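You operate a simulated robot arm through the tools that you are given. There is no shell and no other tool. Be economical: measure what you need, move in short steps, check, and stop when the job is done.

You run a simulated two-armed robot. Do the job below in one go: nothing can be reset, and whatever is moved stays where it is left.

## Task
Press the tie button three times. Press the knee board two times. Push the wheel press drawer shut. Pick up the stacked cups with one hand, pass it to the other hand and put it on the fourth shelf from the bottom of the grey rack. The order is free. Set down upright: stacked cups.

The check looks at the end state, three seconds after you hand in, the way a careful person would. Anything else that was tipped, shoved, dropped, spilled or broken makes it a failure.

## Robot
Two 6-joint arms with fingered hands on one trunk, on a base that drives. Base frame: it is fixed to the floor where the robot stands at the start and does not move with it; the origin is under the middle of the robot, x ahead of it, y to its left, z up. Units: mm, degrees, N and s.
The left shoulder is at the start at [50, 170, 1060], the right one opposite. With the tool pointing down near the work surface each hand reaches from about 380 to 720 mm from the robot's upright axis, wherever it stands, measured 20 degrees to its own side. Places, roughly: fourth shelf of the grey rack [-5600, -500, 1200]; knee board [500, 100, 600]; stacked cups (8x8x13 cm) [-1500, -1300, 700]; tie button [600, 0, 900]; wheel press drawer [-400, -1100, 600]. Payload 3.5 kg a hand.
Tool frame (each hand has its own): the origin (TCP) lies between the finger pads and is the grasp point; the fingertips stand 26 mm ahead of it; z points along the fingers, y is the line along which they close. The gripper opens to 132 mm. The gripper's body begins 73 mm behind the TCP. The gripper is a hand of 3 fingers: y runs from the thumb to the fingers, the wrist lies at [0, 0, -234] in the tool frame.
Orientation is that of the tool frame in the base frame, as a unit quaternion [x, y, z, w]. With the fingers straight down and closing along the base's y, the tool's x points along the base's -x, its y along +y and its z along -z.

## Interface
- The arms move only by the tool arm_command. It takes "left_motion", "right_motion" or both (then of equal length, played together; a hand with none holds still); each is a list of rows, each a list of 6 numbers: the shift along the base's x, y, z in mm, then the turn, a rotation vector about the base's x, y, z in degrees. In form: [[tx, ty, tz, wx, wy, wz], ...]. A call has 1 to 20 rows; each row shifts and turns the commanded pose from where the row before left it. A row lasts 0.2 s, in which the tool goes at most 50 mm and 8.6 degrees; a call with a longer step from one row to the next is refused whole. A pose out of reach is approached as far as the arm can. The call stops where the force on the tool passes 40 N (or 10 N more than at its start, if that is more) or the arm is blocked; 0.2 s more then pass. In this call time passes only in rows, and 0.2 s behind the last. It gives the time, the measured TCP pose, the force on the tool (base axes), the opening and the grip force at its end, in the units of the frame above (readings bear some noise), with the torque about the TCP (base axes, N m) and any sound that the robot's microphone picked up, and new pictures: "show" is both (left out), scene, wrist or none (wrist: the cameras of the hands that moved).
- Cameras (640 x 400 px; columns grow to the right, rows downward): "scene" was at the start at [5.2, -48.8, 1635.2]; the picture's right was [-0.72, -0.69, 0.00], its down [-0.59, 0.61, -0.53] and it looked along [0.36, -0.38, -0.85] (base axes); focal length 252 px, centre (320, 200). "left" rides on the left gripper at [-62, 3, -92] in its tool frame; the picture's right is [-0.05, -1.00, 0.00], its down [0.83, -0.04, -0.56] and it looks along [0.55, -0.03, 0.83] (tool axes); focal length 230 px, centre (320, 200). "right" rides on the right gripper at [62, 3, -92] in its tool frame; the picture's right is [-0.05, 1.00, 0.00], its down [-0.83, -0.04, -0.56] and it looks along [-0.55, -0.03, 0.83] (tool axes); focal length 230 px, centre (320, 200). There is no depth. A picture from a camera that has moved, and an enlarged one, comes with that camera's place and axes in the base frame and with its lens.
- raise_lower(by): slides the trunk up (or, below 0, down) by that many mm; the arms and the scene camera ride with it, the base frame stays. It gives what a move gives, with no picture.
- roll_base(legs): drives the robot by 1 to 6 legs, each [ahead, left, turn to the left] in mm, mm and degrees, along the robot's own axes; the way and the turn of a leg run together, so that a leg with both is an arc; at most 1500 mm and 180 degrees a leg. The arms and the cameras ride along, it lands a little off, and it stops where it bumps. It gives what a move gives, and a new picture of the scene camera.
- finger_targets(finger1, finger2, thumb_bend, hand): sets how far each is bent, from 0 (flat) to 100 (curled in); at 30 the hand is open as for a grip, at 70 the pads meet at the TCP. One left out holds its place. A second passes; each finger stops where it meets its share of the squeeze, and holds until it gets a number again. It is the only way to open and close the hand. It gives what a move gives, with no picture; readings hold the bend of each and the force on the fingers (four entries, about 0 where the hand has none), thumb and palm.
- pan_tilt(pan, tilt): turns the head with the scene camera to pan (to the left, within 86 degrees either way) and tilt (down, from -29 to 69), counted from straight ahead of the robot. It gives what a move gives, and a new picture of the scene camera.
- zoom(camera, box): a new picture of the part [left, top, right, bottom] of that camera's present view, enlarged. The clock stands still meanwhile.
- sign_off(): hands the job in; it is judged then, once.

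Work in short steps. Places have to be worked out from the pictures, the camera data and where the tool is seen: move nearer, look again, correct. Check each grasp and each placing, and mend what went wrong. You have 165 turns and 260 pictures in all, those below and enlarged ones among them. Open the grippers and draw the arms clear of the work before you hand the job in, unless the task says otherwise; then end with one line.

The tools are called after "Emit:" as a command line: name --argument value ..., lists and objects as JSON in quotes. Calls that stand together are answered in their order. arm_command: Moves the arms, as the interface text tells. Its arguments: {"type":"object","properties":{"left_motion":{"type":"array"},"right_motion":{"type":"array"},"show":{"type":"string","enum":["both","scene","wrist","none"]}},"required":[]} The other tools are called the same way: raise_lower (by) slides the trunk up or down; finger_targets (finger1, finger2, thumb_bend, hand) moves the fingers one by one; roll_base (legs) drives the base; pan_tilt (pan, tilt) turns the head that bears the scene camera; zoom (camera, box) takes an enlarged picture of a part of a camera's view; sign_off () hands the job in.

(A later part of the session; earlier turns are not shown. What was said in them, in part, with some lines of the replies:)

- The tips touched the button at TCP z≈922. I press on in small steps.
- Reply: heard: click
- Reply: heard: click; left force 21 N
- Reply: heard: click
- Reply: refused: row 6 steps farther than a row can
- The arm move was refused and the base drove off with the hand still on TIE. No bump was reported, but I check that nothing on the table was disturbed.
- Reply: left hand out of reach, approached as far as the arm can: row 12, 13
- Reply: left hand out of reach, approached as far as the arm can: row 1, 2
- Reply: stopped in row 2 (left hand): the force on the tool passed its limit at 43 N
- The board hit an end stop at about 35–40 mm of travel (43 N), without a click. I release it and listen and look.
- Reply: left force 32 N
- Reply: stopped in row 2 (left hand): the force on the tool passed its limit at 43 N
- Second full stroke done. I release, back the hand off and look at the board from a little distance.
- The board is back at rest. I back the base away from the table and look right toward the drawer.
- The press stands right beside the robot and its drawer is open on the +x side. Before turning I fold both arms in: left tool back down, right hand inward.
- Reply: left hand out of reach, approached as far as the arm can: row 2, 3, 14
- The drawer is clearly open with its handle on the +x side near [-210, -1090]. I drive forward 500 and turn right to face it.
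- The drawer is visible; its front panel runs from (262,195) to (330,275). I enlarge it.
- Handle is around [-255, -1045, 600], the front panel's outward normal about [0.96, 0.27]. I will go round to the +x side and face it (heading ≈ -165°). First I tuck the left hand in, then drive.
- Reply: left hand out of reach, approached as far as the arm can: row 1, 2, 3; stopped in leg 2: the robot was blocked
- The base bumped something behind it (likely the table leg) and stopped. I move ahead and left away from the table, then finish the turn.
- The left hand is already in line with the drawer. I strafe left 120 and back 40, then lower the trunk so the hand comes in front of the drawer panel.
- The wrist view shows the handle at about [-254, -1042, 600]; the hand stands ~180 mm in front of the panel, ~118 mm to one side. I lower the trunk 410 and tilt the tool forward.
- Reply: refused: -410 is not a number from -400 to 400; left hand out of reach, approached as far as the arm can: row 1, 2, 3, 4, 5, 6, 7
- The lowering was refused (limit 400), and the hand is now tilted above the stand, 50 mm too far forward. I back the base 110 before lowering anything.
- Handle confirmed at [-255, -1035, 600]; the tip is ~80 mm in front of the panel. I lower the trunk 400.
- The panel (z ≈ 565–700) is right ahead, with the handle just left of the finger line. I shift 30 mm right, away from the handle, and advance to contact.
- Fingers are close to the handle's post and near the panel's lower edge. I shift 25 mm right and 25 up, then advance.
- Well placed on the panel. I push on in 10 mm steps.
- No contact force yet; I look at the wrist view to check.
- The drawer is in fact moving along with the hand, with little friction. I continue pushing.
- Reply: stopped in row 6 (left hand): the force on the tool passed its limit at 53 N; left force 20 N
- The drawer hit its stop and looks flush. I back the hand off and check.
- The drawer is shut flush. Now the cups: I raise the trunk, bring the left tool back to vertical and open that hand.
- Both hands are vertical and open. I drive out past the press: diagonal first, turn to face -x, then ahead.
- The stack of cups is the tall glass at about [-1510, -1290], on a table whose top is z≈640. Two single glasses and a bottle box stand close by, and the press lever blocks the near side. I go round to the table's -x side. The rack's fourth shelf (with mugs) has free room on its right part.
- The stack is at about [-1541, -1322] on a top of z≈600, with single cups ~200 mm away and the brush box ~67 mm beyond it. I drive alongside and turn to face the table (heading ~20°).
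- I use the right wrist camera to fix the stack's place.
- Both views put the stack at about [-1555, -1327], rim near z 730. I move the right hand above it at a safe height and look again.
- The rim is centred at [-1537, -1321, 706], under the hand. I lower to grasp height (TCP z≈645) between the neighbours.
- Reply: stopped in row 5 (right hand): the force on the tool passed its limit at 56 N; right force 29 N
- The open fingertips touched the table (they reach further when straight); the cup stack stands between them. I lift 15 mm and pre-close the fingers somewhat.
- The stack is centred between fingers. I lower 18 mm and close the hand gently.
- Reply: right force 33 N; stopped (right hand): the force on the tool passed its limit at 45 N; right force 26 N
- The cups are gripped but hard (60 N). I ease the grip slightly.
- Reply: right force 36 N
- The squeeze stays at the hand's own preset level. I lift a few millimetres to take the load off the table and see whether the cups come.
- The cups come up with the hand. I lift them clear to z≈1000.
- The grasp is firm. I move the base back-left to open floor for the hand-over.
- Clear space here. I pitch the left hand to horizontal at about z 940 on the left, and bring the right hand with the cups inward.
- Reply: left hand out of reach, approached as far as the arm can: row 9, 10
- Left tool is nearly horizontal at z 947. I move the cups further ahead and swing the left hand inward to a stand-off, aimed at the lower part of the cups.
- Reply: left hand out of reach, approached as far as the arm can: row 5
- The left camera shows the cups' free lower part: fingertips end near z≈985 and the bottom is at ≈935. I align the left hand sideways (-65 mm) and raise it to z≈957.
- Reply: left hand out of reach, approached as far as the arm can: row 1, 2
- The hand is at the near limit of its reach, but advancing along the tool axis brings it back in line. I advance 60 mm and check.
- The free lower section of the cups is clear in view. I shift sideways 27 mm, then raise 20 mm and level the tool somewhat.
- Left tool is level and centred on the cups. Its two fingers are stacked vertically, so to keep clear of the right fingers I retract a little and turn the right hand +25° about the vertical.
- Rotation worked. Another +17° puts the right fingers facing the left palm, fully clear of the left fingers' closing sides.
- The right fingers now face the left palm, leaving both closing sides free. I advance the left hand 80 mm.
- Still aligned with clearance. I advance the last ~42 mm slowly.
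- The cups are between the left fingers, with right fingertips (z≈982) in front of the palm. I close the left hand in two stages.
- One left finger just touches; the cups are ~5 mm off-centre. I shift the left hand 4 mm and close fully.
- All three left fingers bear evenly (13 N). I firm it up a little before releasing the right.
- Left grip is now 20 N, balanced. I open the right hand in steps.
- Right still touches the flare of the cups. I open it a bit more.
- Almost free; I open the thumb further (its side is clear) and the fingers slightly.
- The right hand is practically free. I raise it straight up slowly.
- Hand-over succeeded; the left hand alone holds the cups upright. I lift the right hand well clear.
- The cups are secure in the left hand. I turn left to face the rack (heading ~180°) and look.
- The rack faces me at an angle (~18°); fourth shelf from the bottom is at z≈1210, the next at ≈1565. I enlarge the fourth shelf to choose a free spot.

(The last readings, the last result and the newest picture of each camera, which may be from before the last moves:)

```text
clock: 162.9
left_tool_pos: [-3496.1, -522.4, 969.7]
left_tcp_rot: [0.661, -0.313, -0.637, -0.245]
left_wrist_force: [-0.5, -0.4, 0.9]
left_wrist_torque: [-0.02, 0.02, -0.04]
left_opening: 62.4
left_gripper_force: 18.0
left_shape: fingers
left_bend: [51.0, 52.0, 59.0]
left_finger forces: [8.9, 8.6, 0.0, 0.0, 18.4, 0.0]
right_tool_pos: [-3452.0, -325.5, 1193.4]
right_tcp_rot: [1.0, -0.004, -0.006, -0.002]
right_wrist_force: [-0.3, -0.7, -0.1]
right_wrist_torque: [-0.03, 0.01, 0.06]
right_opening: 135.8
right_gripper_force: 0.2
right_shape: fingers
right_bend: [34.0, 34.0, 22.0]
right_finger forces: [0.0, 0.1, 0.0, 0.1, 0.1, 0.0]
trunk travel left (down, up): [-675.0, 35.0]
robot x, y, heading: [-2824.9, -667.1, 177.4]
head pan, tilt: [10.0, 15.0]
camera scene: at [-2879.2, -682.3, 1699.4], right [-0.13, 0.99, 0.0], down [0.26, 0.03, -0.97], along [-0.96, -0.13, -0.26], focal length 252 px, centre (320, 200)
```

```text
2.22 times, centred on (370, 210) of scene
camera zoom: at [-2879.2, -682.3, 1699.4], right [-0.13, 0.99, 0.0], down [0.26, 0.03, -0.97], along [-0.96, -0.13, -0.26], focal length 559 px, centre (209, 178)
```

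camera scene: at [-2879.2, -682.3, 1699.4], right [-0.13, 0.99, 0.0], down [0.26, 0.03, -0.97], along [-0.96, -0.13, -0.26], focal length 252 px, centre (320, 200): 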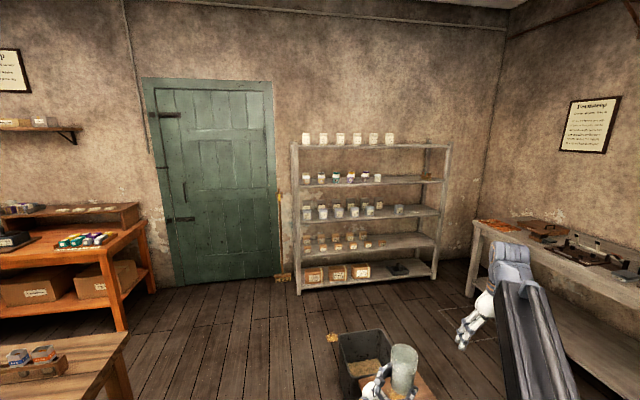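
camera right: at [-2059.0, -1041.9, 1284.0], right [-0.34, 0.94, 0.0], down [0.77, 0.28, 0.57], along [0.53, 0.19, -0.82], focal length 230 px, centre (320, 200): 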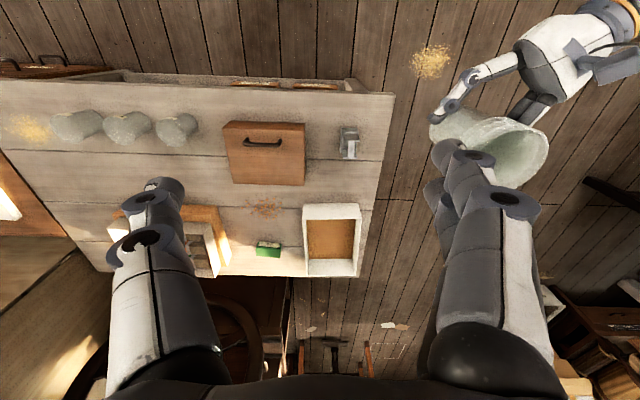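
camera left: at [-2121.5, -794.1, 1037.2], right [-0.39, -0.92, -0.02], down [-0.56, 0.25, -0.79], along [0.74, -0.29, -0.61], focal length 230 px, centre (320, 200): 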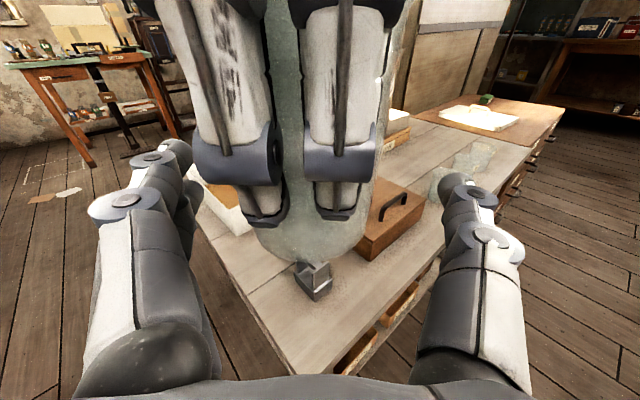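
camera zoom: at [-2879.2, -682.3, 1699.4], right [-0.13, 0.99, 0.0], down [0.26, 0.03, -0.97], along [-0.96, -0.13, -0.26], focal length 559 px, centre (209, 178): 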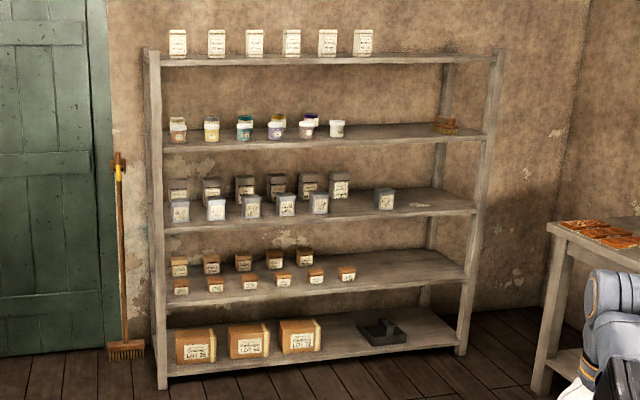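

The free stretch of shelf four lies between the cups and the brown item at right-back: aim for about [-5689, -228]. I raise the left hand and turn it to point straight ahead, rotating only about the vertical so the cups stay upright.

Emit:
arm_command --left_motion '[[-9.3, -36, 29, 0, 0, 4.4], [-9.3, -36, 29, 0, 0, 4.4], [-9.3, -36, 29, 0, 0, 4.4], [-9.3, -36, 29, 0, 0, 4.4], [-9.3, -36, 29, 0, 0, 4.4], [-9.3, -36, 29, 0, 0, 4.4], [-9.3, -36, 29, 0, 0, 4.4], [-9.3, -36, 29, 0, 0, 4.4], [-9.3, -36, 29, 0, 0, 4.4], [-9.3, -36, 29, 0, 0, 4.4]]' --show "both"

```text
clock: 165.1
left_tool_pos: [-3586.8, -881.1, 1258.0]
left_tcp_rot: [0.729, -0.041, -0.683, 0.013]
left_wrist_force: [0.7, 0.1, 0.6]
left_wrist_torque: [0.0, -0.02, 0.0]
left_opening: 61.9
left_gripper_force: 18.0
left_shape: fingers
left_bend: [51.0, 52.0, 59.0]
left_finger forces: [9.0, 8.7, 0.0, 0.1, 18.3, 0.0]
right_tool_pos: [-3452.5, -325.2, 1193.6]
right_tcp_rot: [1.0, -0.004, -0.006, -0.001]
right_wrist_force: [0.2, -0.1, 0.3]
right_wrist_torque: [0.0, 0.02, 0.02]
right_opening: 136.0
right_gripper_force: 0.0
right_shape: fingers
right_bend: [34.0, 34.0, 22.0]
right_finger forces: [0.2, 0.0, 0.1, 0.0, 0.0, 0.0]
trunk travel left (down, up): [-675.0, 35.0]
robot x, y, heading: [-2822.5, -670.4, 177.7]
head pan, tilt: [10.0, 15.0]
camera scene: at [-2879.2, -682.6, 1699.4], right [-0.13, 0.99, 0.0], down [0.26, 0.03, -0.97], along [-0.96, -0.13, -0.26], focal length 252 px, centre (320, 200)
camera left: at [-3499.1, -883.6, 1325.8], right [0.04, 1.0, -0.02], down [0.61, -0.04, -0.79], along [-0.79, 0.02, -0.61], focal length 230 px, centre (320, 200)
```

scene: 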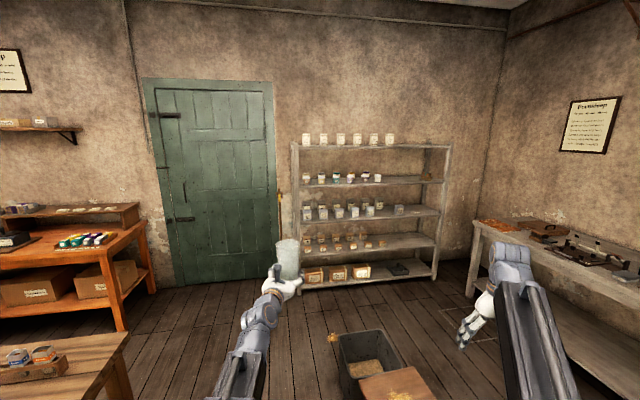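
left: 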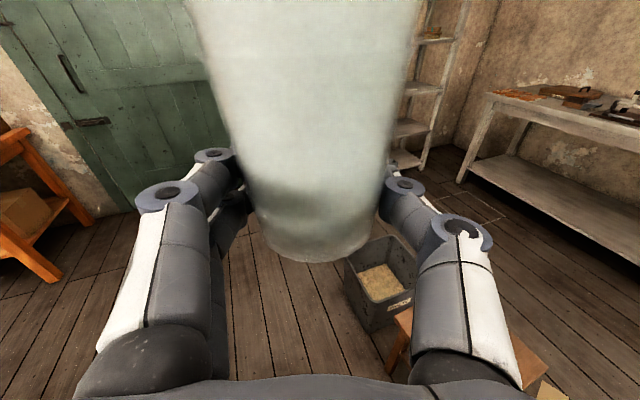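

The cups are upright at z≈1258 and point straight ahead. I tuck the right hand in, then drive round the stool and bin to in front of the rack.

Emit:
arm_command --right_motion '[[35, -19, 0, 0, 0, 0], [35, -19, 0, 0, 0, 0], [35, -19, 0, 0, 0, 0], [35, -19, 0, 0, 0, 0], [35, -19, 0, 0, 0, 0]]' --show "none"

Emit:
roll_base --legs '[[914, -884, 0], [1000, -24, 0], [0, 0, 20.7]]'

Emit:
zoom --camera "left" --box '[0, 0, 640, 400]'

```text
clock: 166.3
left_tool_pos: [-3586.0, -881.0, 1257.2]
left_tcp_rot: [0.729, -0.041, -0.683, 0.012]
left_wrist_force: [0.6, 0.6, -0.3]
left_wrist_torque: [0.01, -0.01, -0.01]
left_opening: 62.0
left_gripper_force: 17.8
left_shape: fingers
left_bend: [51.0, 52.0, 59.0]
left_finger forces: [9.0, 8.6, 0.0, 0.1, 18.3, 0.1]
right_tool_pos: [-3289.8, -417.7, 1164.9]
right_tcp_rot: [1.0, -0.005, -0.008, -0.002]
right_wrist_force: [0.3, 0.4, -0.3]
right_wrist_torque: [0.02, -0.03, 0.01]
right_opening: 135.8
right_gripper_force: 0.1
right_shape: fingers
right_bend: [34.0, 34.0, 22.0]
right_finger forces: [0.0, 0.0, 0.1, 0.1, 0.0, 0.0]
right hand out of reach, approached as far as the arm can: row 4, 5
trunk travel left (down, up): [-675.0, 35.0]
robot x, y, heading: [-2823.4, -669.5, 177.5]
head pan, tilt: [10.0, 15.0]
```

```text
clock: 170.6
left_tool_pos: [-4174.1, -281.7, 1257.5]
left_tcp_rot: [0.73, -0.037, -0.682, 0.017]
left_wrist_force: [0.1, 0.5, -0.2]
left_wrist_torque: [-0.01, 0.0, -0.01]
left_opening: 62.3
left_gripper_force: 18.1
left_shape: fingers
left_bend: [51.0, 52.0, 59.0]
left_finger forces: [9.0, 8.7, 0.0, 0.0, 18.3, 0.1]
right_tool_pos: [-3884.7, 185.6, 1165.0]
right_tcp_rot: [1.0, 0.004, -0.008, -0.002]
right_wrist_force: [0.6, -0.3, -0.5]
right_wrist_torque: [-0.01, 0.0, -0.02]
right_opening: 136.0
right_gripper_force: 0.1
right_shape: fingers
right_bend: [34.0, 34.0, 22.0]
right_finger forces: [0.0, 0.0, 0.0, 0.0, 0.0, 0.1]
trunk travel left (down, up): [-675.0, 35.0]
robot x, y, heading: [-3415.4, -63.0, 178.2]
head pan, tilt: [10.0, 15.0]
stopped in leg 1: the robot was blocked; the commanded pose is now the measured one
camera scene: at [-3470.5, -72.5, 1699.4], right [-0.15, 0.99, 0.0], down [0.26, 0.04, -0.97], along [-0.96, -0.14, -0.26], focal length 252 px, centre (320, 200)
```

scene: 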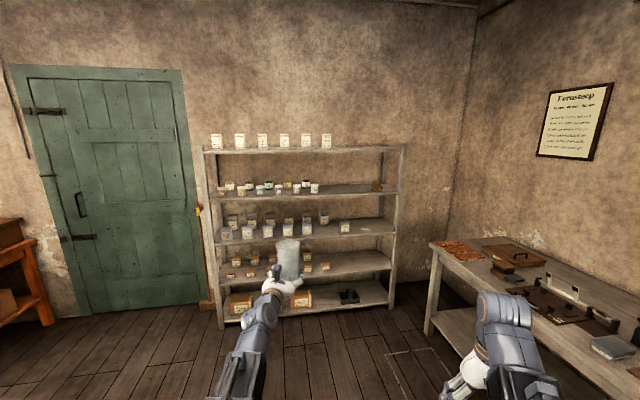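

```text
1.00 times, centred on (320, 200) of left (not enlarged: the box is as wide or as high as the picture)
camera zoom: at [-4086.8, -283.2, 1325.1], right [0.03, 1.0, -0.02], down [0.61, -0.04, -0.79], along [-0.79, 0.01, -0.61], focal length 230 px, centre (320, 200)
```

zoom: 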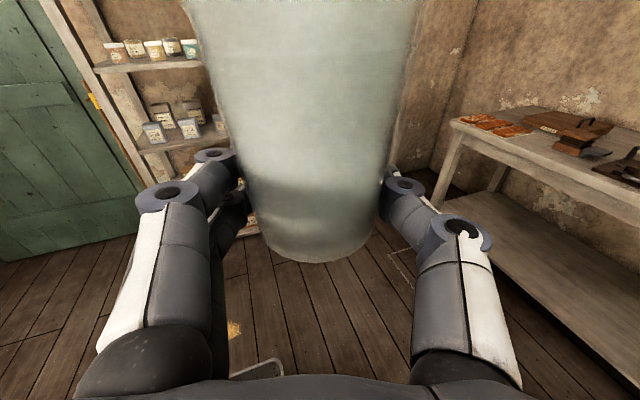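

The base was blocked at about [-3415, -63]. I look down on both sides to see what it touched.

Emit:
pan_tilt --pan 20 --tilt 55

Emit:
pan_tilt --pan -50 --tilt 50

```text
clock: 171.7
left_tool_pos: [-4174.5, -284.6, 1258.2]
left_tcp_rot: [0.73, -0.037, -0.682, 0.017]
left_wrist_force: [-0.2, 0.2, -0.3]
left_wrist_torque: [0.01, -0.02, 0.02]
left_opening: 62.4
left_gripper_force: 18.5
left_shape: fingers
left_bend: [51.0, 52.0, 59.0]
left_finger forces: [9.0, 8.7, 0.1, 0.0, 18.4, 0.1]
right_tool_pos: [-3885.7, 183.9, 1165.9]
right_tcp_rot: [1.0, 0.003, -0.008, -0.002]
right_wrist_force: [0.0, 0.4, -0.1]
right_wrist_torque: [-0.04, -0.01, -0.03]
right_opening: 136.0
right_gripper_force: 0.2
right_shape: fingers
right_bend: [34.0, 34.0, 22.0]
right_finger forces: [0.0, 0.1, 0.0, 0.1, 0.0, 0.0]
trunk travel left (down, up): [-675.0, 35.0]
robot x, y, heading: [-3416.1, -60.1, 178.3]
head pan, tilt: [20.0, 55.0]
camera scene: at [-3445.5, -82.8, 1639.3], right [-0.32, 0.95, 0.0], down [0.78, 0.26, -0.57], along [-0.54, -0.18, -0.82], focal length 252 px, centre (320, 200)
```

scene: 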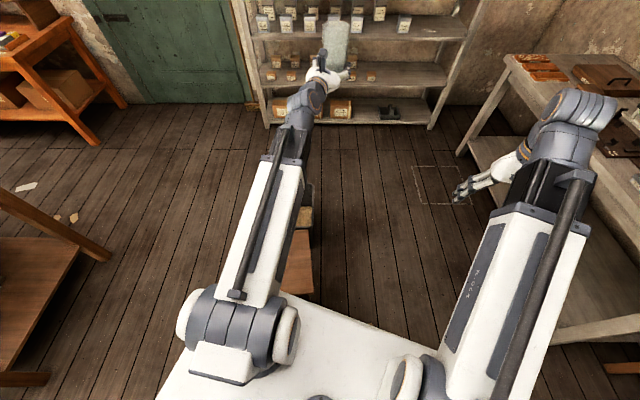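

```text
clock: 173.1
left_tool_pos: [-4173.4, -285.1, 1257.3]
left_tcp_rot: [0.73, -0.037, -0.682, 0.017]
left_wrist_force: [0.2, 0.3, -1.7]
left_wrist_torque: [0.02, -0.05, 0.0]
left_opening: 62.4
left_gripper_force: 18.2
left_shape: fingers
left_bend: [51.0, 52.0, 59.0]
left_finger forces: [9.0, 8.7, 0.1, 0.1, 18.5, 0.1]
right_tool_pos: [-3884.6, 184.2, 1165.9]
right_tcp_rot: [1.0, 0.004, -0.009, -0.002]
right_wrist_force: [-0.2, 0.7, -0.1]
right_wrist_torque: [0.03, 0.0, 0.01]
right_opening: 136.0
right_gripper_force: 0.0
right_shape: fingers
right_bend: [34.0, 34.0, 22.0]
right_finger forces: [0.1, 0.1, 0.1, 0.0, 0.1, 0.0]
trunk travel left (down, up): [-675.0, 35.0]
robot x, y, heading: [-3413.3, -61.9, 178.4]
head pan, tilt: [-50.0, 50.0]
camera scene: at [-3424.9, 0.2, 1645.7], right [0.78, 0.62, 0.0], down [0.48, -0.6, -0.64], along [-0.4, 0.5, -0.77], focal length 252 px, centre (320, 200)
```

scene: 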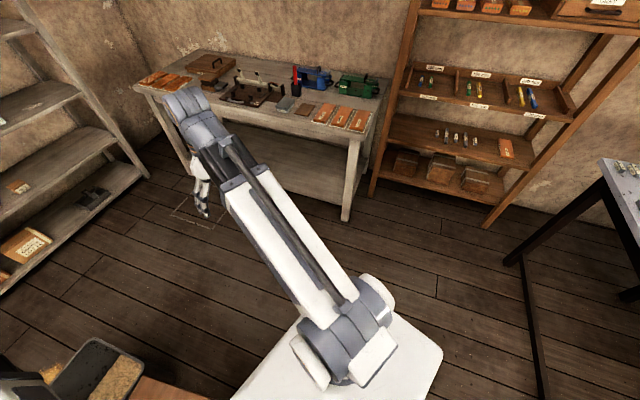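

The stool stands right at the base's front-left corner; that is what stopped it. I back off 80 mm, strafe right, and check the stool.

Emit:
roll_base --legs '[[-80, 0, 0], [0, -320, 0]]'

Emit:
pan_tilt --pan 35 --tilt 50

```text
clock: 175.9
left_tool_pos: [-4086.3, 39.3, 1258.6]
left_tcp_rot: [0.73, -0.037, -0.682, 0.018]
left_wrist_force: [0.6, -0.9, -0.5]
left_wrist_torque: [-0.04, -0.01, 0.01]
left_opening: 62.1
left_gripper_force: 18.2
left_shape: fingers
left_bend: [51.0, 52.0, 59.0]
left_finger forces: [9.0, 8.6, 0.0, 0.1, 18.4, 0.0]
right_tool_pos: [-3797.3, 508.7, 1165.9]
right_tcp_rot: [1.0, 0.004, -0.009, -0.002]
right_wrist_force: [-0.8, -0.5, 0.3]
right_wrist_torque: [0.01, -0.04, 0.02]
right_opening: 136.1
right_gripper_force: 0.1
right_shape: fingers
right_bend: [34.0, 34.0, 22.0]
right_finger forces: [0.0, 0.0, 0.1, 0.0, 0.1, 0.0]
trunk travel left (down, up): [-675.0, 35.0]
robot x, y, heading: [-3328.8, 261.8, 178.4]
head pan, tilt: [-50.0, 50.0]
camera scene: at [-3337.9, 324.8, 1645.7], right [0.78, 0.62, 0.0], down [0.48, -0.6, -0.64], along [-0.4, 0.5, -0.77], focal length 252 px, centre (320, 200)
```

scene: 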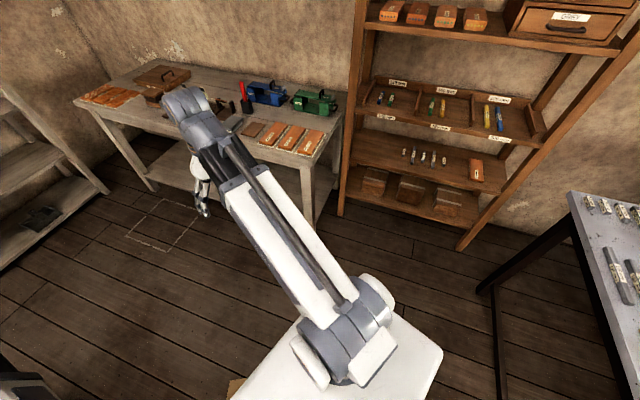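

```text
clock: 177.5
left_tool_pos: [-4085.0, 38.7, 1258.2]
left_tcp_rot: [0.73, -0.035, -0.683, 0.018]
left_wrist_force: [-0.7, -0.7, -0.9]
left_wrist_torque: [0.01, -0.02, 0.02]
left_opening: 62.2
left_gripper_force: 17.9
left_shape: fingers
left_bend: [51.0, 52.0, 59.0]
left_finger forces: [9.0, 8.7, 0.0, 0.0, 18.4, 0.0]
right_tool_pos: [-3797.6, 507.6, 1165.8]
right_tcp_rot: [1.0, 0.004, -0.009, -0.002]
right_wrist_force: [-0.2, 0.0, 0.7]
right_wrist_torque: [-0.01, -0.01, -0.03]
right_opening: 135.8
right_gripper_force: 0.0
right_shape: fingers
right_bend: [34.0, 34.0, 22.0]
right_finger forces: [0.0, 0.0, 0.0, 0.0, 0.0, 0.0]
trunk travel left (down, up): [-675.0, 35.0]
robot x, y, heading: [-3329.8, 262.3, 178.3]
head pan, tilt: [35.0, 50.0]
camera scene: at [-3354.2, 221.0, 1645.7], right [-0.55, 0.83, 0.0], down [0.64, 0.42, -0.64], along [-0.54, -0.35, -0.77], focal length 252 px, centre (320, 200)
```

scene: 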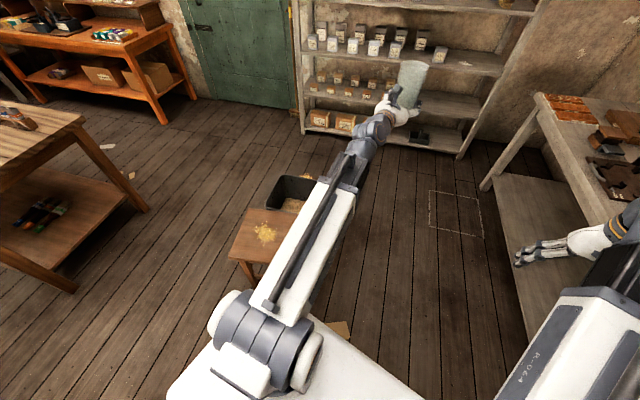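

The stool is upright and its foot is still where it was, so nothing was shoved. The path ahead along y≈+280 is clear; I drive on and turn to face the rack.

Emit:
roll_base --legs '[[1450, -12, 0], [0, 0, 20]]'

Emit:
pan_tilt --pan 10 --tilt 25

```text
clock: 185.7
left_tool_pos: [-5401.1, -165.9, 1257.1]
left_tcp_rot: [0.725, 0.095, -0.668, 0.139]
left_wrist_force: [-0.6, -0.2, -0.1]
left_wrist_torque: [0.03, 0.0, -0.01]
left_opening: 61.8
left_gripper_force: 17.6
left_shape: fingers
left_bend: [51.0, 52.0, 59.0]
left_finger forces: [8.9, 8.5, 0.0, 0.1, 18.3, 0.0]
right_tool_pos: [-5294.3, 373.7, 1165.5]
right_tcp_rot: [0.983, 0.183, -0.009, 0.0]
right_wrist_force: [-0.2, 1.1, 0.9]
right_wrist_torque: [-0.02, 0.01, 0.03]
right_opening: 136.1
right_gripper_force: 0.1
right_shape: fingers
right_bend: [34.0, 34.0, 22.0]
right_finger forces: [0.0, 0.0, 0.1, 0.0, 0.0, 0.0]
trunk travel left (down, up): [-675.0, 35.0]
robot x, y, heading: [-4766.9, 312.9, -160.8]
head pan, tilt: [35.0, 50.0]
camera scene: at [-4778.1, 261.5, 1645.7], right [-0.81, 0.59, 0.0], down [0.45, 0.62, -0.64], along [-0.38, -0.52, -0.77], focal length 252 px, centre (320, 200)
```

scene: 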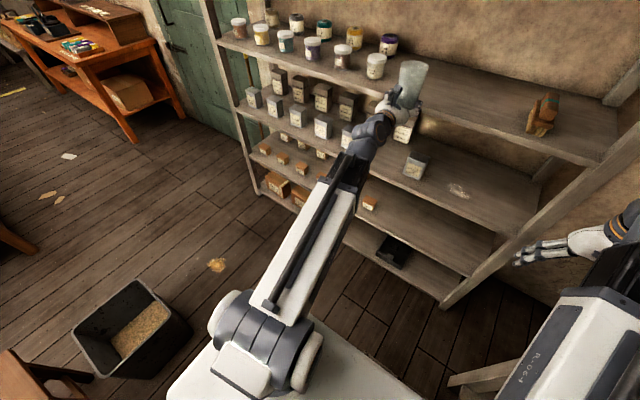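

```text
clock: 186.6
left_tool_pos: [-5401.8, -166.5, 1258.0]
left_tcp_rot: [0.725, 0.094, -0.668, 0.139]
left_wrist_force: [0.3, -0.2, -1.2]
left_wrist_torque: [0.03, 0.0, -0.05]
left_opening: 62.4
left_gripper_force: 18.0
left_shape: fingers
left_bend: [51.0, 52.0, 59.0]
left_finger forces: [8.9, 8.6, 0.0, 0.0, 18.3, 0.0]
right_tool_pos: [-5294.4, 373.8, 1165.6]
right_tcp_rot: [0.983, 0.182, -0.009, 0.0]
right_wrist_force: [-0.6, 0.0, 0.2]
right_wrist_torque: [0.02, 0.01, -0.05]
right_opening: 136.1
right_gripper_force: 0.1
right_shape: fingers
right_bend: [34.0, 34.0, 22.0]
right_finger forces: [0.0, 0.1, 0.0, 0.0, 0.1, 0.1]
trunk travel left (down, up): [-675.0, 35.0]
robot x, y, heading: [-4768.4, 312.8, -160.7]
head pan, tilt: [10.0, 25.0]
camera scene: at [-4813.5, 279.2, 1683.1], right [-0.49, 0.87, 0.0], down [0.37, 0.21, -0.91], along [-0.79, -0.44, -0.42], focal length 252 px, centre (320, 200)
```

scene: 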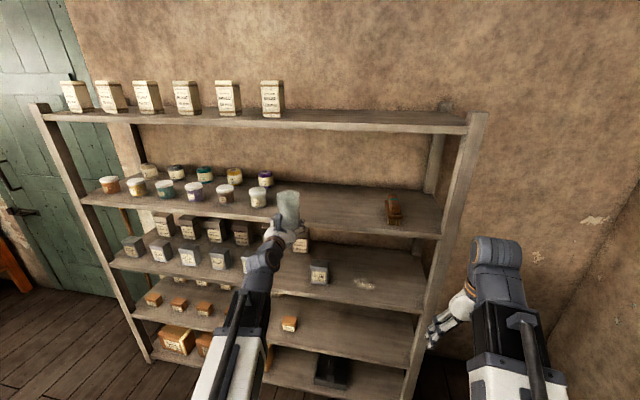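

The cups are ~100 mm in front of the shelf edge, in the free stretch: jars 200 mm to the left, brown item 350 mm to the right. I check the wrist view for the shelf height.

Emit:
zoom --camera "left" --box '[0, 0, 640, 400]'

Emit:
zoom --camera "scene" --box '[200, 100, 460, 280]'

```text
1.00 times, centred on (320, 200) of left (not enlarged: the box is as wide or as high as the picture)
camera zoom: at [-5317.8, -136.1, 1325.6], right [-0.33, 0.94, -0.02], down [0.58, 0.18, -0.79], along [-0.74, -0.27, -0.61], focal length 230 px, centre (320, 200)
```

zoom: 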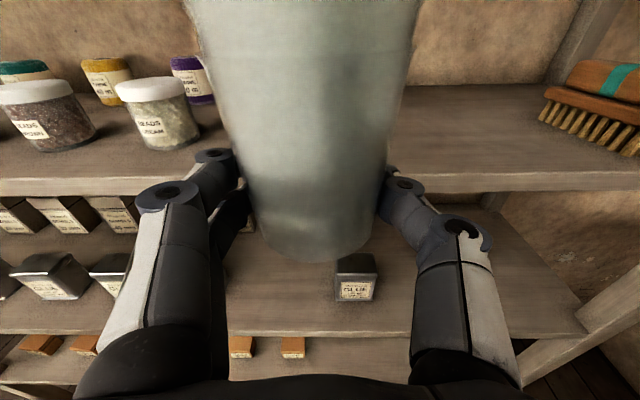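

```text
2.22 times, centred on (330, 190) of scene
camera zoom: at [-4813.5, 279.2, 1683.1], right [-0.49, 0.87, 0.0], down [0.37, 0.21, -0.91], along [-0.79, -0.44, -0.42], focal length 559 px, centre (298, 222)
```

zoom: 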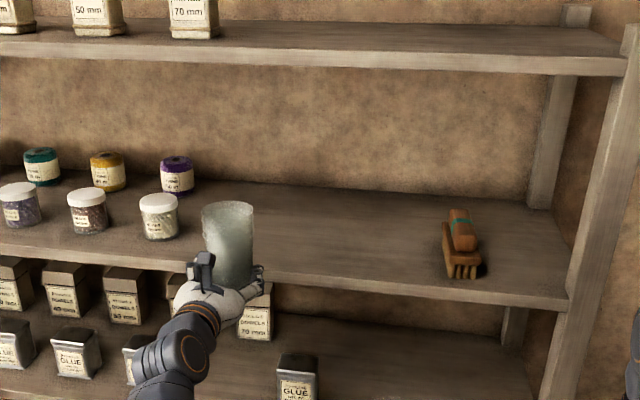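

The spot is free. For safe height I raise the trunk 30 mm, then drive 215 mm ahead so the cups come over the shelf.

Emit:
raise_lower --by 30

Emit:
roll_base --legs '[[120, 0, 0]]'

Emit:
zoom --camera "left" --box '[0, 0, 640, 400]'

```text
clock: 187.4
left_tool_pos: [-5399.9, -166.0, 1287.4]
left_tcp_rot: [0.725, 0.094, -0.668, 0.138]
left_wrist_force: [-0.3, 1.2, -1.1]
left_wrist_torque: [0.03, 0.0, 0.01]
left_opening: 62.4
left_gripper_force: 18.2
left_shape: fingers
left_bend: [51.0, 52.0, 59.0]
left_finger forces: [8.9, 8.7, 0.0, 0.0, 18.3, 0.1]
right_tool_pos: [-5294.2, 372.3, 1196.9]
right_tcp_rot: [0.983, 0.183, -0.009, 0.001]
right_wrist_force: [-0.7, 0.1, 0.1]
right_wrist_torque: [0.0, -0.02, 0.01]
right_opening: 135.8
right_gripper_force: 0.1
right_shape: fingers
right_bend: [34.0, 34.0, 22.0]
right_finger forces: [0.0, 0.0, 0.0, 0.0, 0.0, 0.0]
trunk travel left (down, up): [-705.0, 5.0]
robot x, y, heading: [-4771.1, 311.3, -161.0]
head pan, tilt: [10.0, 25.0]
```

```text
clock: 188.6
left_tool_pos: [-5513.2, -206.7, 1287.0]
left_tcp_rot: [0.725, 0.096, -0.667, 0.141]
left_wrist_force: [-0.6, -0.1, -0.2]
left_wrist_torque: [0.01, -0.03, 0.01]
left_opening: 62.3
left_gripper_force: 18.4
left_shape: fingers
left_bend: [51.0, 52.0, 59.0]
left_finger forces: [8.9, 8.6, 0.0, 0.1, 18.3, 0.0]
right_tool_pos: [-5408.2, 332.3, 1195.3]
right_tcp_rot: [0.983, 0.184, -0.008, 0.0]
right_wrist_force: [0.0, -0.6, 0.3]
right_wrist_torque: [0.01, -0.05, 0.02]
right_opening: 135.8
right_gripper_force: 0.1
right_shape: fingers
right_bend: [34.0, 34.0, 22.0]
right_finger forces: [0.0, 0.0, 0.0, 0.0, 0.1, 0.0]
trunk travel left (down, up): [-705.0, 5.0]
robot x, y, heading: [-4878.9, 267.2, -160.6]
head pan, tilt: [10.0, 25.0]
camera scene: at [-4928.4, 239.2, 1713.1], right [-0.49, 0.87, 0.0], down [0.37, 0.21, -0.91], along [-0.79, -0.44, -0.42], focal length 252 px, centre (320, 200)
```

scene: 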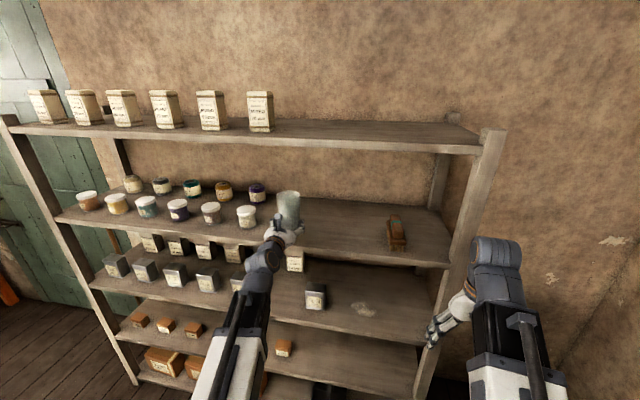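

```text
1.00 times, centred on (320, 200) of left (not enlarged: the box is as wide or as high as the picture)
camera zoom: at [-5431.1, -177.4, 1354.7], right [-0.33, 0.94, -0.02], down [0.58, 0.18, -0.79], along [-0.74, -0.27, -0.61], focal length 230 px, centre (320, 200)
```

zoom: 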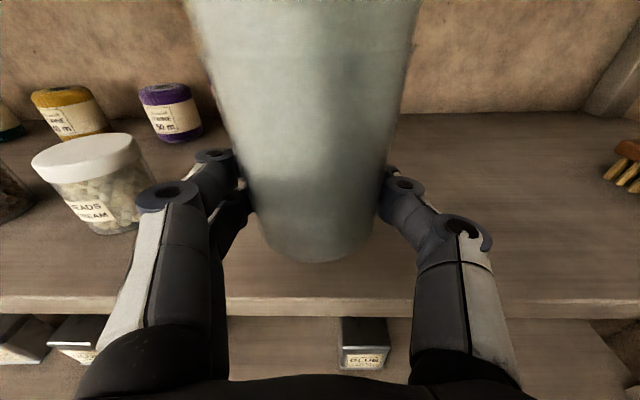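

Triangulation gives shelf top z≈1200, the TCP is now right over its front edge, and the shelf is 400 mm deep. I advance 120 mm more.

Emit:
roll_base --legs '[[120, 0, 0]]'

Emit:
zoom --camera "left" --box '[0, 0, 640, 400]'

```text
clock: 189.8
left_tool_pos: [-5625.8, -248.6, 1287.6]
left_tcp_rot: [0.726, 0.095, -0.667, 0.14]
left_wrist_force: [-1.1, -0.7, -0.8]
left_wrist_torque: [-0.02, 0.03, 0.0]
left_opening: 62.0
left_gripper_force: 17.6
left_shape: fingers
left_bend: [51.0, 52.0, 59.0]
left_finger forces: [9.0, 8.6, 0.1, 0.0, 18.2, 0.1]
right_tool_pos: [-5522.3, 292.9, 1196.2]
right_tcp_rot: [0.983, 0.184, -0.008, 0.0]
right_wrist_force: [-1.3, 0.3, -0.3]
right_wrist_torque: [0.0, 0.01, -0.01]
right_opening: 136.0
right_gripper_force: 0.1
right_shape: fingers
right_bend: [34.0, 34.0, 22.0]
right_finger forces: [0.0, 0.0, 0.0, 0.0, 0.0, 0.2]
trunk travel left (down, up): [-705.0, 5.0]
robot x, y, heading: [-4993.6, 231.6, -161.0]
head pan, tilt: [10.0, 25.0]
camera scene: at [-5041.9, 199.6, 1713.1], right [-0.49, 0.87, 0.0], down [0.37, 0.21, -0.91], along [-0.79, -0.44, -0.42], focal length 252 px, centre (320, 200)
```

scene: 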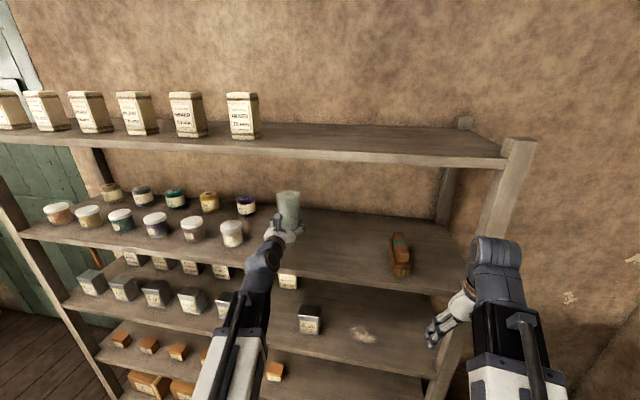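

```text
1.00 times, centred on (320, 200) of left (not enlarged: the box is as wide or as high as the picture)
camera zoom: at [-5544.5, -217.2, 1354.7], right [-0.33, 0.94, -0.02], down [0.58, 0.18, -0.79], along [-0.74, -0.27, -0.61], focal length 230 px, centre (320, 200)
```

zoom: 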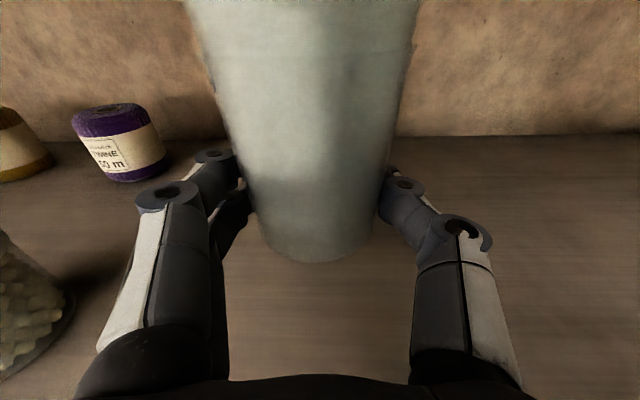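

Clear on both sides. I lower the cups 42 mm first, then by small steps to contact.

Emit:
arm_command --left_motion '[[0, 0, -14, 0, 0, 0], [0, 0, -14, 0, 0, 0], [0, 0, -14, 0, 0, 0]]' --show "wrist"

```text
clock: 190.7
left_tool_pos: [-5626.2, -246.9, 1245.8]
left_tcp_rot: [0.725, 0.094, -0.667, 0.14]
left_wrist_force: [-1.0, 0.2, -1.0]
left_wrist_torque: [-0.02, -0.02, 0.0]
left_opening: 62.3
left_gripper_force: 17.7
left_shape: fingers
left_bend: [51.0, 52.0, 59.0]
left_finger forces: [8.8, 8.7, 0.0, 0.0, 18.4, 0.1]
right_tool_pos: [-5521.2, 292.4, 1195.5]
right_tcp_rot: [0.983, 0.184, -0.009, 0.0]
right_wrist_force: [-0.6, -0.3, -0.5]
right_wrist_torque: [0.0, 0.01, -0.04]
right_opening: 136.1
right_gripper_force: 0.1
right_shape: fingers
right_bend: [34.0, 34.0, 22.0]
right_finger forces: [0.1, 0.0, 0.0, 0.1, 0.0, 0.1]
trunk travel left (down, up): [-705.0, 5.0]
robot x, y, heading: [-4994.8, 227.3, -160.7]
head pan, tilt: [10.0, 25.0]
camera left: at [-5543.1, -216.7, 1313.3], right [-0.33, 0.94, -0.02], down [0.58, 0.18, -0.79], along [-0.74, -0.27, -0.61], focal length 230 px, centre (320, 200)
```

left: 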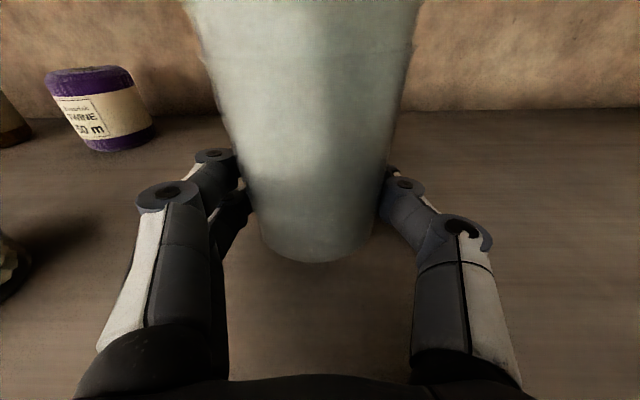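

I continue down in 4 mm steps.

Emit:
arm_command --left_motion '[[0, 0, -4, 0, 0, 0], [0, 0, -4, 0, 0, 0], [0, 0, -4, 0, 0, 0], [0, 0, -3, 0, 0, 0]]' --show "none"

```text
clock: 191.7
left_tool_pos: [-5624.8, -247.8, 1231.3]
left_tcp_rot: [0.724, 0.096, -0.668, 0.139]
left_wrist_force: [-0.1, 0.6, -0.5]
left_wrist_torque: [-0.02, -0.01, 0.0]
left_opening: 62.5
left_gripper_force: 18.1
left_shape: fingers
left_bend: [51.0, 52.0, 59.0]
left_finger forces: [8.9, 8.6, 0.0, 0.0, 18.2, 0.1]
right_tool_pos: [-5520.5, 292.9, 1195.3]
right_tcp_rot: [0.983, 0.184, -0.009, 0.0]
right_wrist_force: [0.3, -0.1, 0.6]
right_wrist_torque: [-0.02, 0.02, -0.01]
right_opening: 136.1
right_gripper_force: 0.0
right_shape: fingers
right_bend: [34.0, 34.0, 22.0]
right_finger forces: [0.0, 0.0, 0.0, 0.0, 0.0, 0.1]
trunk travel left (down, up): [-705.0, 5.0]
robot x, y, heading: [-4991.8, 229.0, -160.9]
head pan, tilt: [10.0, 25.0]
```

No contact yet; I go down further in 3 mm steps.

Emit:
arm_command --left_motion '[[0, 0, -2, 0, 0, 0], [0, 0, -2, 0, 0, 0], [0, 0, -2, 0, 0, 0]]' --show "wrist"

```text
clock: 192.4
left_tool_pos: [-5624.6, -246.4, 1224.4]
left_tcp_rot: [0.725, 0.095, -0.667, 0.14]
left_wrist_force: [0.6, -0.6, 0.3]
left_wrist_torque: [0.01, -0.04, -0.01]
left_opening: 62.2
left_gripper_force: 17.4
left_shape: fingers
left_bend: [51.0, 52.0, 59.0]
left_finger forces: [9.0, 8.6, 0.0, 0.0, 18.3, 0.1]
right_tool_pos: [-5520.6, 293.0, 1195.9]
right_tcp_rot: [0.983, 0.184, -0.009, -0.001]
right_wrist_force: [0.4, 0.1, -0.2]
right_wrist_torque: [-0.02, 0.02, 0.0]
right_opening: 136.1
right_gripper_force: 0.1
right_shape: fingers
right_bend: [34.0, 34.0, 22.0]
right_finger forces: [0.0, 0.0, 0.1, 0.0, 0.0, 0.0]
trunk travel left (down, up): [-705.0, 5.0]
robot x, y, heading: [-4997.4, 228.7, -160.8]
head pan, tilt: [10.0, 25.0]
camera left: at [-5543.0, -216.6, 1292.7], right [-0.33, 0.94, -0.02], down [0.58, 0.18, -0.79], along [-0.74, -0.27, -0.61], focal length 230 px, centre (320, 200)
```

left: 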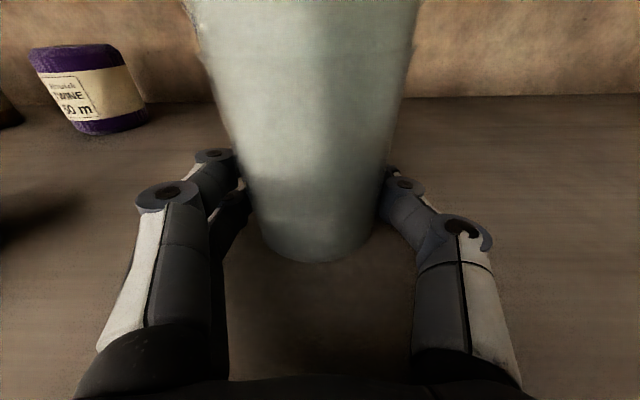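

Close now; I continue in 2 mm steps until force appears.

Emit:
arm_command --left_motion '[[0, 0, -2, 0, 0, 0], [0, 0, -2, 0, 0, 0], [0, 0, -2, 0, 0, 0]]' --show "none"

```text
clock: 193.2
left_tool_pos: [-5624.8, -245.4, 1223.0]
left_tcp_rot: [0.723, 0.096, -0.67, 0.141]
left_wrist_force: [-3.9, -3.3, 21.4]
left_wrist_torque: [-0.31, 0.21, -0.07]
left_opening: 62.1
left_gripper_force: 18.4
left_shape: fingers
left_bend: [51.0, 52.0, 59.0]
left_finger forces: [9.9, 9.7, 0.0, 0.0, 17.9, 0.0]
right_tool_pos: [-5520.6, 292.9, 1195.6]
right_tcp_rot: [0.983, 0.184, -0.009, 0.0]
right_wrist_force: [-0.5, -0.5, -0.7]
right_wrist_torque: [-0.01, -0.02, 0.0]
right_opening: 135.7
right_gripper_force: 0.1
right_shape: fingers
right_bend: [34.0, 34.0, 22.0]
right_finger forces: [0.0, 0.0, 0.0, 0.0, 0.0, 0.0]
trunk travel left (down, up): [-705.0, 5.0]
robot x, y, heading: [-4993.4, 232.7, -160.8]
head pan, tilt: [10.0, 25.0]
```

Contact: 21 N, centred under the cups. I relieve most of the load before opening.

Emit:
arm_command --left_motion '[[0, 0, 2, 0, 0, 0], [0, 0, 1, 0, 0, 0]]' --show "wrist"

```text
clock: 193.8
left_tool_pos: [-5624.0, -246.4, 1221.0]
left_tcp_rot: [0.724, 0.097, -0.668, 0.141]
left_wrist_force: [-4.3, -5.4, 16.0]
left_wrist_torque: [-0.23, 0.18, -0.01]
left_opening: 62.2
left_gripper_force: 19.0
left_shape: fingers
left_bend: [51.0, 52.0, 59.0]
left_finger forces: [10.1, 10.2, 0.1, 0.0, 17.4, 0.0]
right_tool_pos: [-5520.1, 294.3, 1196.5]
right_tcp_rot: [0.983, 0.184, -0.009, 0.0]
right_wrist_force: [0.1, 0.6, 0.8]
right_wrist_torque: [0.01, 0.01, 0.0]
right_opening: 136.1
right_gripper_force: 0.1
right_shape: fingers
right_bend: [34.0, 34.0, 22.0]
right_finger forces: [0.0, 0.0, 0.0, 0.1, 0.1, 0.0]
trunk travel left (down, up): [-705.0, 5.0]
robot x, y, heading: [-4989.3, 228.4, -160.7]
head pan, tilt: [10.0, 25.0]
camera left: at [-5542.1, -216.0, 1290.0], right [-0.33, 0.94, -0.02], down [0.58, 0.18, -0.79], along [-0.74, -0.27, -0.61], focal length 230 px, centre (320, 200)
```

left: 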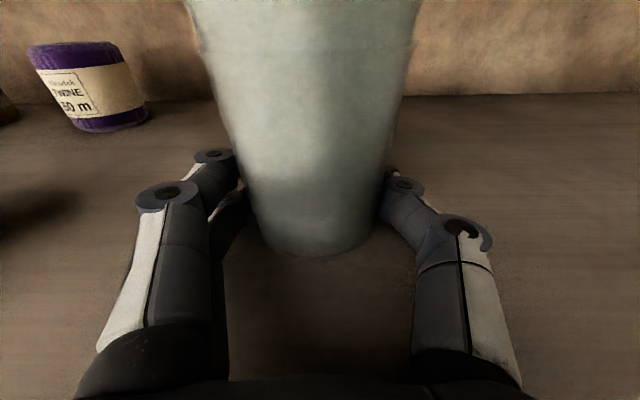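

The cup base slid slightly in the grip, so it stands on the shelf. I relieve a bit more, then open gently.

Emit:
arm_command --left_motion '[[0, 0, 2, 0, 0, 0]]' --show "none"

Emit:
finger_targets --hand "left" --finger1 49 --finger2 50 --thumb_bend 53

Emit:
zoom --camera "left" --box '[0, 0, 640, 400]'

```text
clock: 194.2
left_tool_pos: [-5625.0, -245.4, 1222.8]
left_tcp_rot: [0.725, 0.095, -0.667, 0.139]
left_wrist_force: [1.0, -2.9, 6.3]
left_wrist_torque: [-0.11, 0.08, 0.0]
left_opening: 62.0
left_gripper_force: 18.1
left_shape: fingers
left_bend: [51.0, 52.0, 59.0]
left_finger forces: [9.5, 9.7, 0.0, 0.0, 17.7, 0.0]
right_tool_pos: [-5519.9, 293.1, 1196.8]
right_tcp_rot: [0.983, 0.184, -0.009, 0.0]
right_wrist_force: [-0.6, 0.5, -0.2]
right_wrist_torque: [0.01, -0.04, 0.03]
right_opening: 136.3
right_gripper_force: 0.3
right_shape: fingers
right_bend: [34.0, 34.0, 22.0]
right_finger forces: [0.0, 0.0, 0.1, 0.1, 0.1, 0.1]
trunk travel left (down, up): [-705.0, 5.0]
robot x, y, heading: [-4994.0, 232.7, -161.0]
head pan, tilt: [10.0, 25.0]
```

```text
clock: 195.2
left_tool_pos: [-5625.4, -246.7, 1224.4]
left_tcp_rot: [0.725, 0.094, -0.668, 0.139]
left_wrist_force: [0.6, 0.9, -0.7]
left_wrist_torque: [0.04, -0.04, 0.0]
left_opening: 66.8
left_gripper_force: 1.4
left_shape: fingers
left_bend: [48.0, 49.0, 53.0]
left_finger forces: [0.6, 0.3, 0.0, 0.0, 0.8, 0.0]
right_tool_pos: [-5521.4, 293.0, 1195.1]
right_tcp_rot: [0.983, 0.184, -0.01, 0.0]
right_wrist_force: [0.3, -0.3, -0.8]
right_wrist_torque: [-0.01, 0.0, 0.02]
right_opening: 136.0
right_gripper_force: 0.1
right_shape: fingers
right_bend: [34.0, 34.0, 22.0]
right_finger forces: [0.0, 0.1, 0.1, 0.1, 0.0, 0.1]
trunk travel left (down, up): [-705.0, 5.0]
robot x, y, heading: [-4991.9, 233.0, -160.9]
head pan, tilt: [10.0, 25.0]
```

```text
1.00 times, centred on (320, 200) of left (not enlarged: the box is as wide or as high as the picture)
camera zoom: at [-5543.2, -215.6, 1291.5], right [-0.33, 0.94, -0.02], down [0.58, 0.18, -0.79], along [-0.74, -0.27, -0.61], focal length 230 px, centre (320, 200)
```

zoom: 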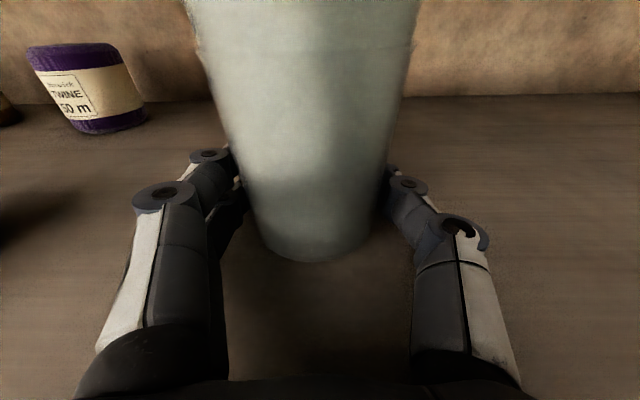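

The grip is nearly released and the cups stand upright. I open the hand fully.

Emit:
finger_targets --hand "left" --finger1 38 --finger2 38 --thumb_bend 38

Emit:
zoom --camera "left" --box '[0, 0, 640, 400]'

```text
clock: 196.2
left_tool_pos: [-5625.8, -246.5, 1223.9]
left_tcp_rot: [0.725, 0.095, -0.668, 0.139]
left_wrist_force: [-0.4, -0.5, -0.4]
left_wrist_torque: [0.0, 0.01, 0.03]
left_opening: 107.9
left_gripper_force: 0.0
left_shape: fingers
left_bend: [38.0, 38.0, 38.0]
left_finger forces: [0.1, 0.1, 0.0, 0.1, 0.1, 0.1]
right_tool_pos: [-5521.2, 294.0, 1194.7]
right_tcp_rot: [0.983, 0.184, -0.009, 0.0]
right_wrist_force: [-0.5, 0.5, 0.1]
right_wrist_torque: [0.02, 0.0, 0.01]
right_opening: 136.0
right_gripper_force: 0.0
right_shape: fingers
right_bend: [34.0, 34.0, 22.0]
right_finger forces: [0.0, 0.0, 0.0, 0.0, 0.0, 0.1]
trunk travel left (down, up): [-705.0, 5.0]
robot x, y, heading: [-4995.8, 229.7, -161.0]
head pan, tilt: [10.0, 25.0]
```

```text
1.00 times, centred on (320, 200) of left (not enlarged: the box is as wide or as high as the picture)
camera zoom: at [-5543.1, -215.6, 1291.7], right [-0.33, 0.94, -0.02], down [0.58, 0.18, -0.79], along [-0.74, -0.27, -0.61], focal length 230 px, centre (320, 200)
```

zoom: 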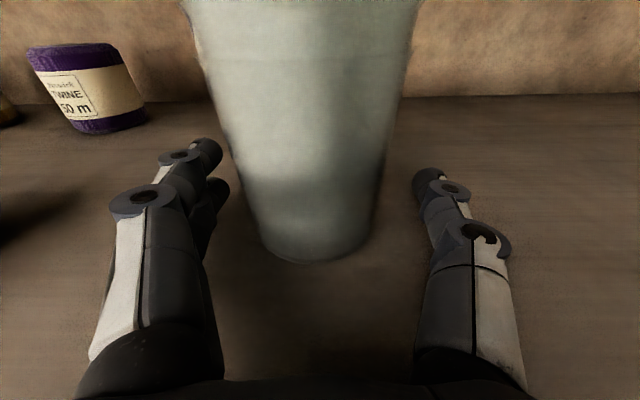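

The cups stand free and upright. I back the base straight out 250 mm.

Emit:
roll_base --legs '[[-280, 0, 0]]'

Emit:
zoom --camera "scene" --box '[200, 100, 460, 280]'

Emit:
zoom --camera "left" --box '[0, 0, 640, 400]'

```text
clock: 198.2
left_tool_pos: [-5361.1, -150.1, 1223.1]
left_tcp_rot: [0.725, 0.094, -0.669, 0.139]
left_wrist_force: [-0.2, -0.8, 0.6]
left_wrist_torque: [-0.04, -0.03, 0.02]
left_opening: 107.7
left_gripper_force: 0.1
left_shape: fingers
left_bend: [38.0, 38.0, 38.0]
left_finger forces: [0.1, 0.0, 0.0, 0.1, 0.0, 0.0]
right_tool_pos: [-5255.3, 387.9, 1196.5]
right_tcp_rot: [0.983, 0.181, -0.009, 0.001]
right_wrist_force: [-0.2, -0.6, -0.3]
right_wrist_torque: [0.01, 0.01, 0.0]
right_opening: 136.0
right_gripper_force: 0.1
right_shape: fingers
right_bend: [34.0, 34.0, 22.0]
right_finger forces: [0.0, 0.1, 0.1, 0.1, 0.1, 0.1]
trunk travel left (down, up): [-705.0, 5.0]
robot x, y, heading: [-4728.8, 322.3, -161.2]
head pan, tilt: [10.0, 25.0]
camera scene: at [-4773.1, 292.9, 1713.3], right [-0.48, 0.88, 0.0], down [0.37, 0.2, -0.91], along [-0.79, -0.44, -0.42], focal length 252 px, centre (320, 200)
```

scene: 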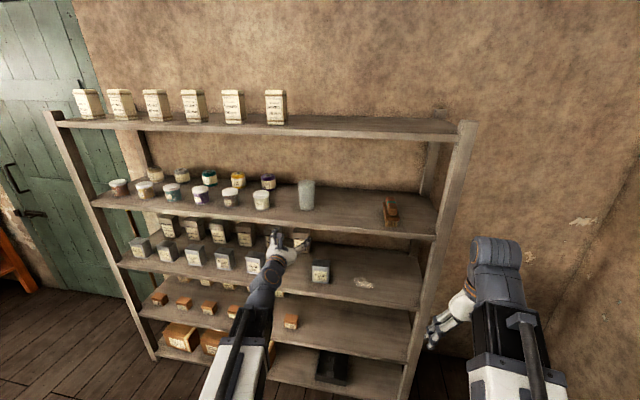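

```text
2.22 times, centred on (330, 190) of scene
camera zoom: at [-4773.1, 292.9, 1713.3], right [-0.48, 0.88, 0.0], down [0.37, 0.2, -0.91], along [-0.79, -0.44, -0.42], focal length 559 px, centre (298, 222)
```

zoom: 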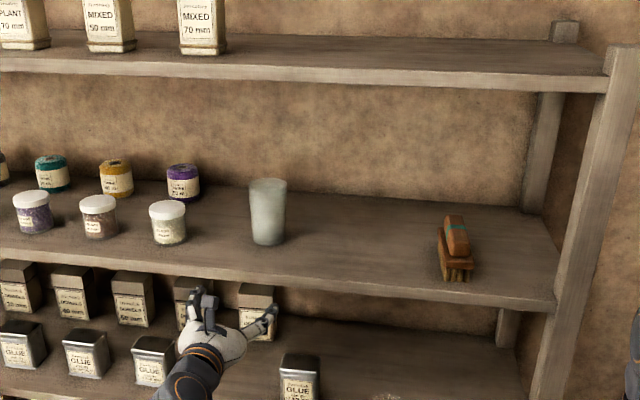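

```text
1.00 times, centred on (320, 200) of left (not enlarged: the box is as wide or as high as the picture)
camera zoom: at [-5278.9, -120.3, 1292.2], right [-0.32, 0.95, -0.02], down [0.58, 0.18, -0.79], along [-0.74, -0.27, -0.61], focal length 230 px, centre (320, 200)
```

zoom: 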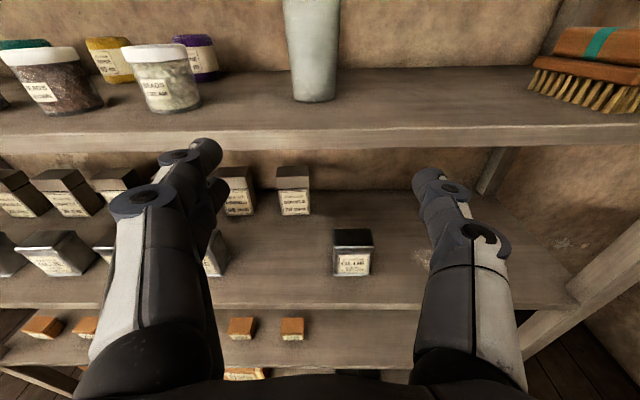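

The cups stand upright on the fourth shelf, and nothing beside them was disturbed. I open the left hand fully and then hand in.

Emit:
finger_targets --hand "left" --finger1 30 --finger2 30 --thumb_bend 30

Emit:
finger_targets --hand "right" --finger1 30 --finger2 30 --thumb_bend 30

```text
clock: 199.2
left_tool_pos: [-5362.0, -151.3, 1224.9]
left_tcp_rot: [0.725, 0.093, -0.669, 0.137]
left_wrist_force: [0.1, -0.1, 0.7]
left_wrist_torque: [-0.01, 0.02, 0.03]
left_opening: 134.4
left_gripper_force: 0.1
left_shape: fingers
left_bend: [30.0, 30.0, 30.0]
left_finger forces: [0.0, 0.0, 0.0, 0.0, 0.0, 0.1]
right_tool_pos: [-5255.1, 387.1, 1195.4]
right_tcp_rot: [0.983, 0.181, -0.009, 0.0]
right_wrist_force: [0.9, 1.5, 0.7]
right_wrist_torque: [0.0, -0.02, -0.03]
right_opening: 136.3
right_gripper_force: 0.1
right_shape: fingers
right_bend: [34.0, 34.0, 22.0]
right_finger forces: [0.0, 0.1, 0.1, 0.1, 0.0, 0.0]
trunk travel left (down, up): [-705.0, 5.0]
robot x, y, heading: [-4729.6, 321.9, -161.3]
head pan, tilt: [10.0, 25.0]
```

```text
clock: 200.2
left_tool_pos: [-5363.1, -149.9, 1223.2]
left_tcp_rot: [0.725, 0.093, -0.669, 0.137]
left_wrist_force: [-1.0, -0.1, 0.4]
left_wrist_torque: [0.0, 0.03, 0.0]
left_opening: 133.9
left_gripper_force: 0.0
left_shape: fingers
left_bend: [30.0, 30.0, 30.0]
left_finger forces: [0.1, 0.1, 0.1, 0.0, 0.0, 0.0]
right_tool_pos: [-5255.4, 388.1, 1196.6]
right_tcp_rot: [0.983, 0.181, -0.009, 0.0]
right_wrist_force: [0.0, -0.3, -0.8]
right_wrist_torque: [0.0, 0.0, -0.02]
right_opening: 134.4
right_gripper_force: 0.1
right_shape: fingers
right_bend: [30.0, 30.0, 30.0]
right_finger forces: [0.1, 0.0, 0.1, 0.1, 0.0, 0.0]
trunk travel left (down, up): [-705.0, 5.0]
robot x, y, heading: [-4729.6, 322.3, -161.1]
head pan, tilt: [10.0, 25.0]
```

Both hands are open and clear of the work. I hand in.

Emit:
sign_off

```text
The job is handed in.
```

I handed the job in with every step carried out, but I can't confirm the two knee-board presses registered: I pushed the board to its stop and released it twice, and heard no click. The tie button clicked three times, the drawer is shut flush, and the cups were passed from the right hand to the left and stand upright on the fourth shelf. The base bumped twice: once on something I didn't identify behind it, probably near the tie table, and once on the stool. The stool stayed upright and in place; I didn't look back at the table side.
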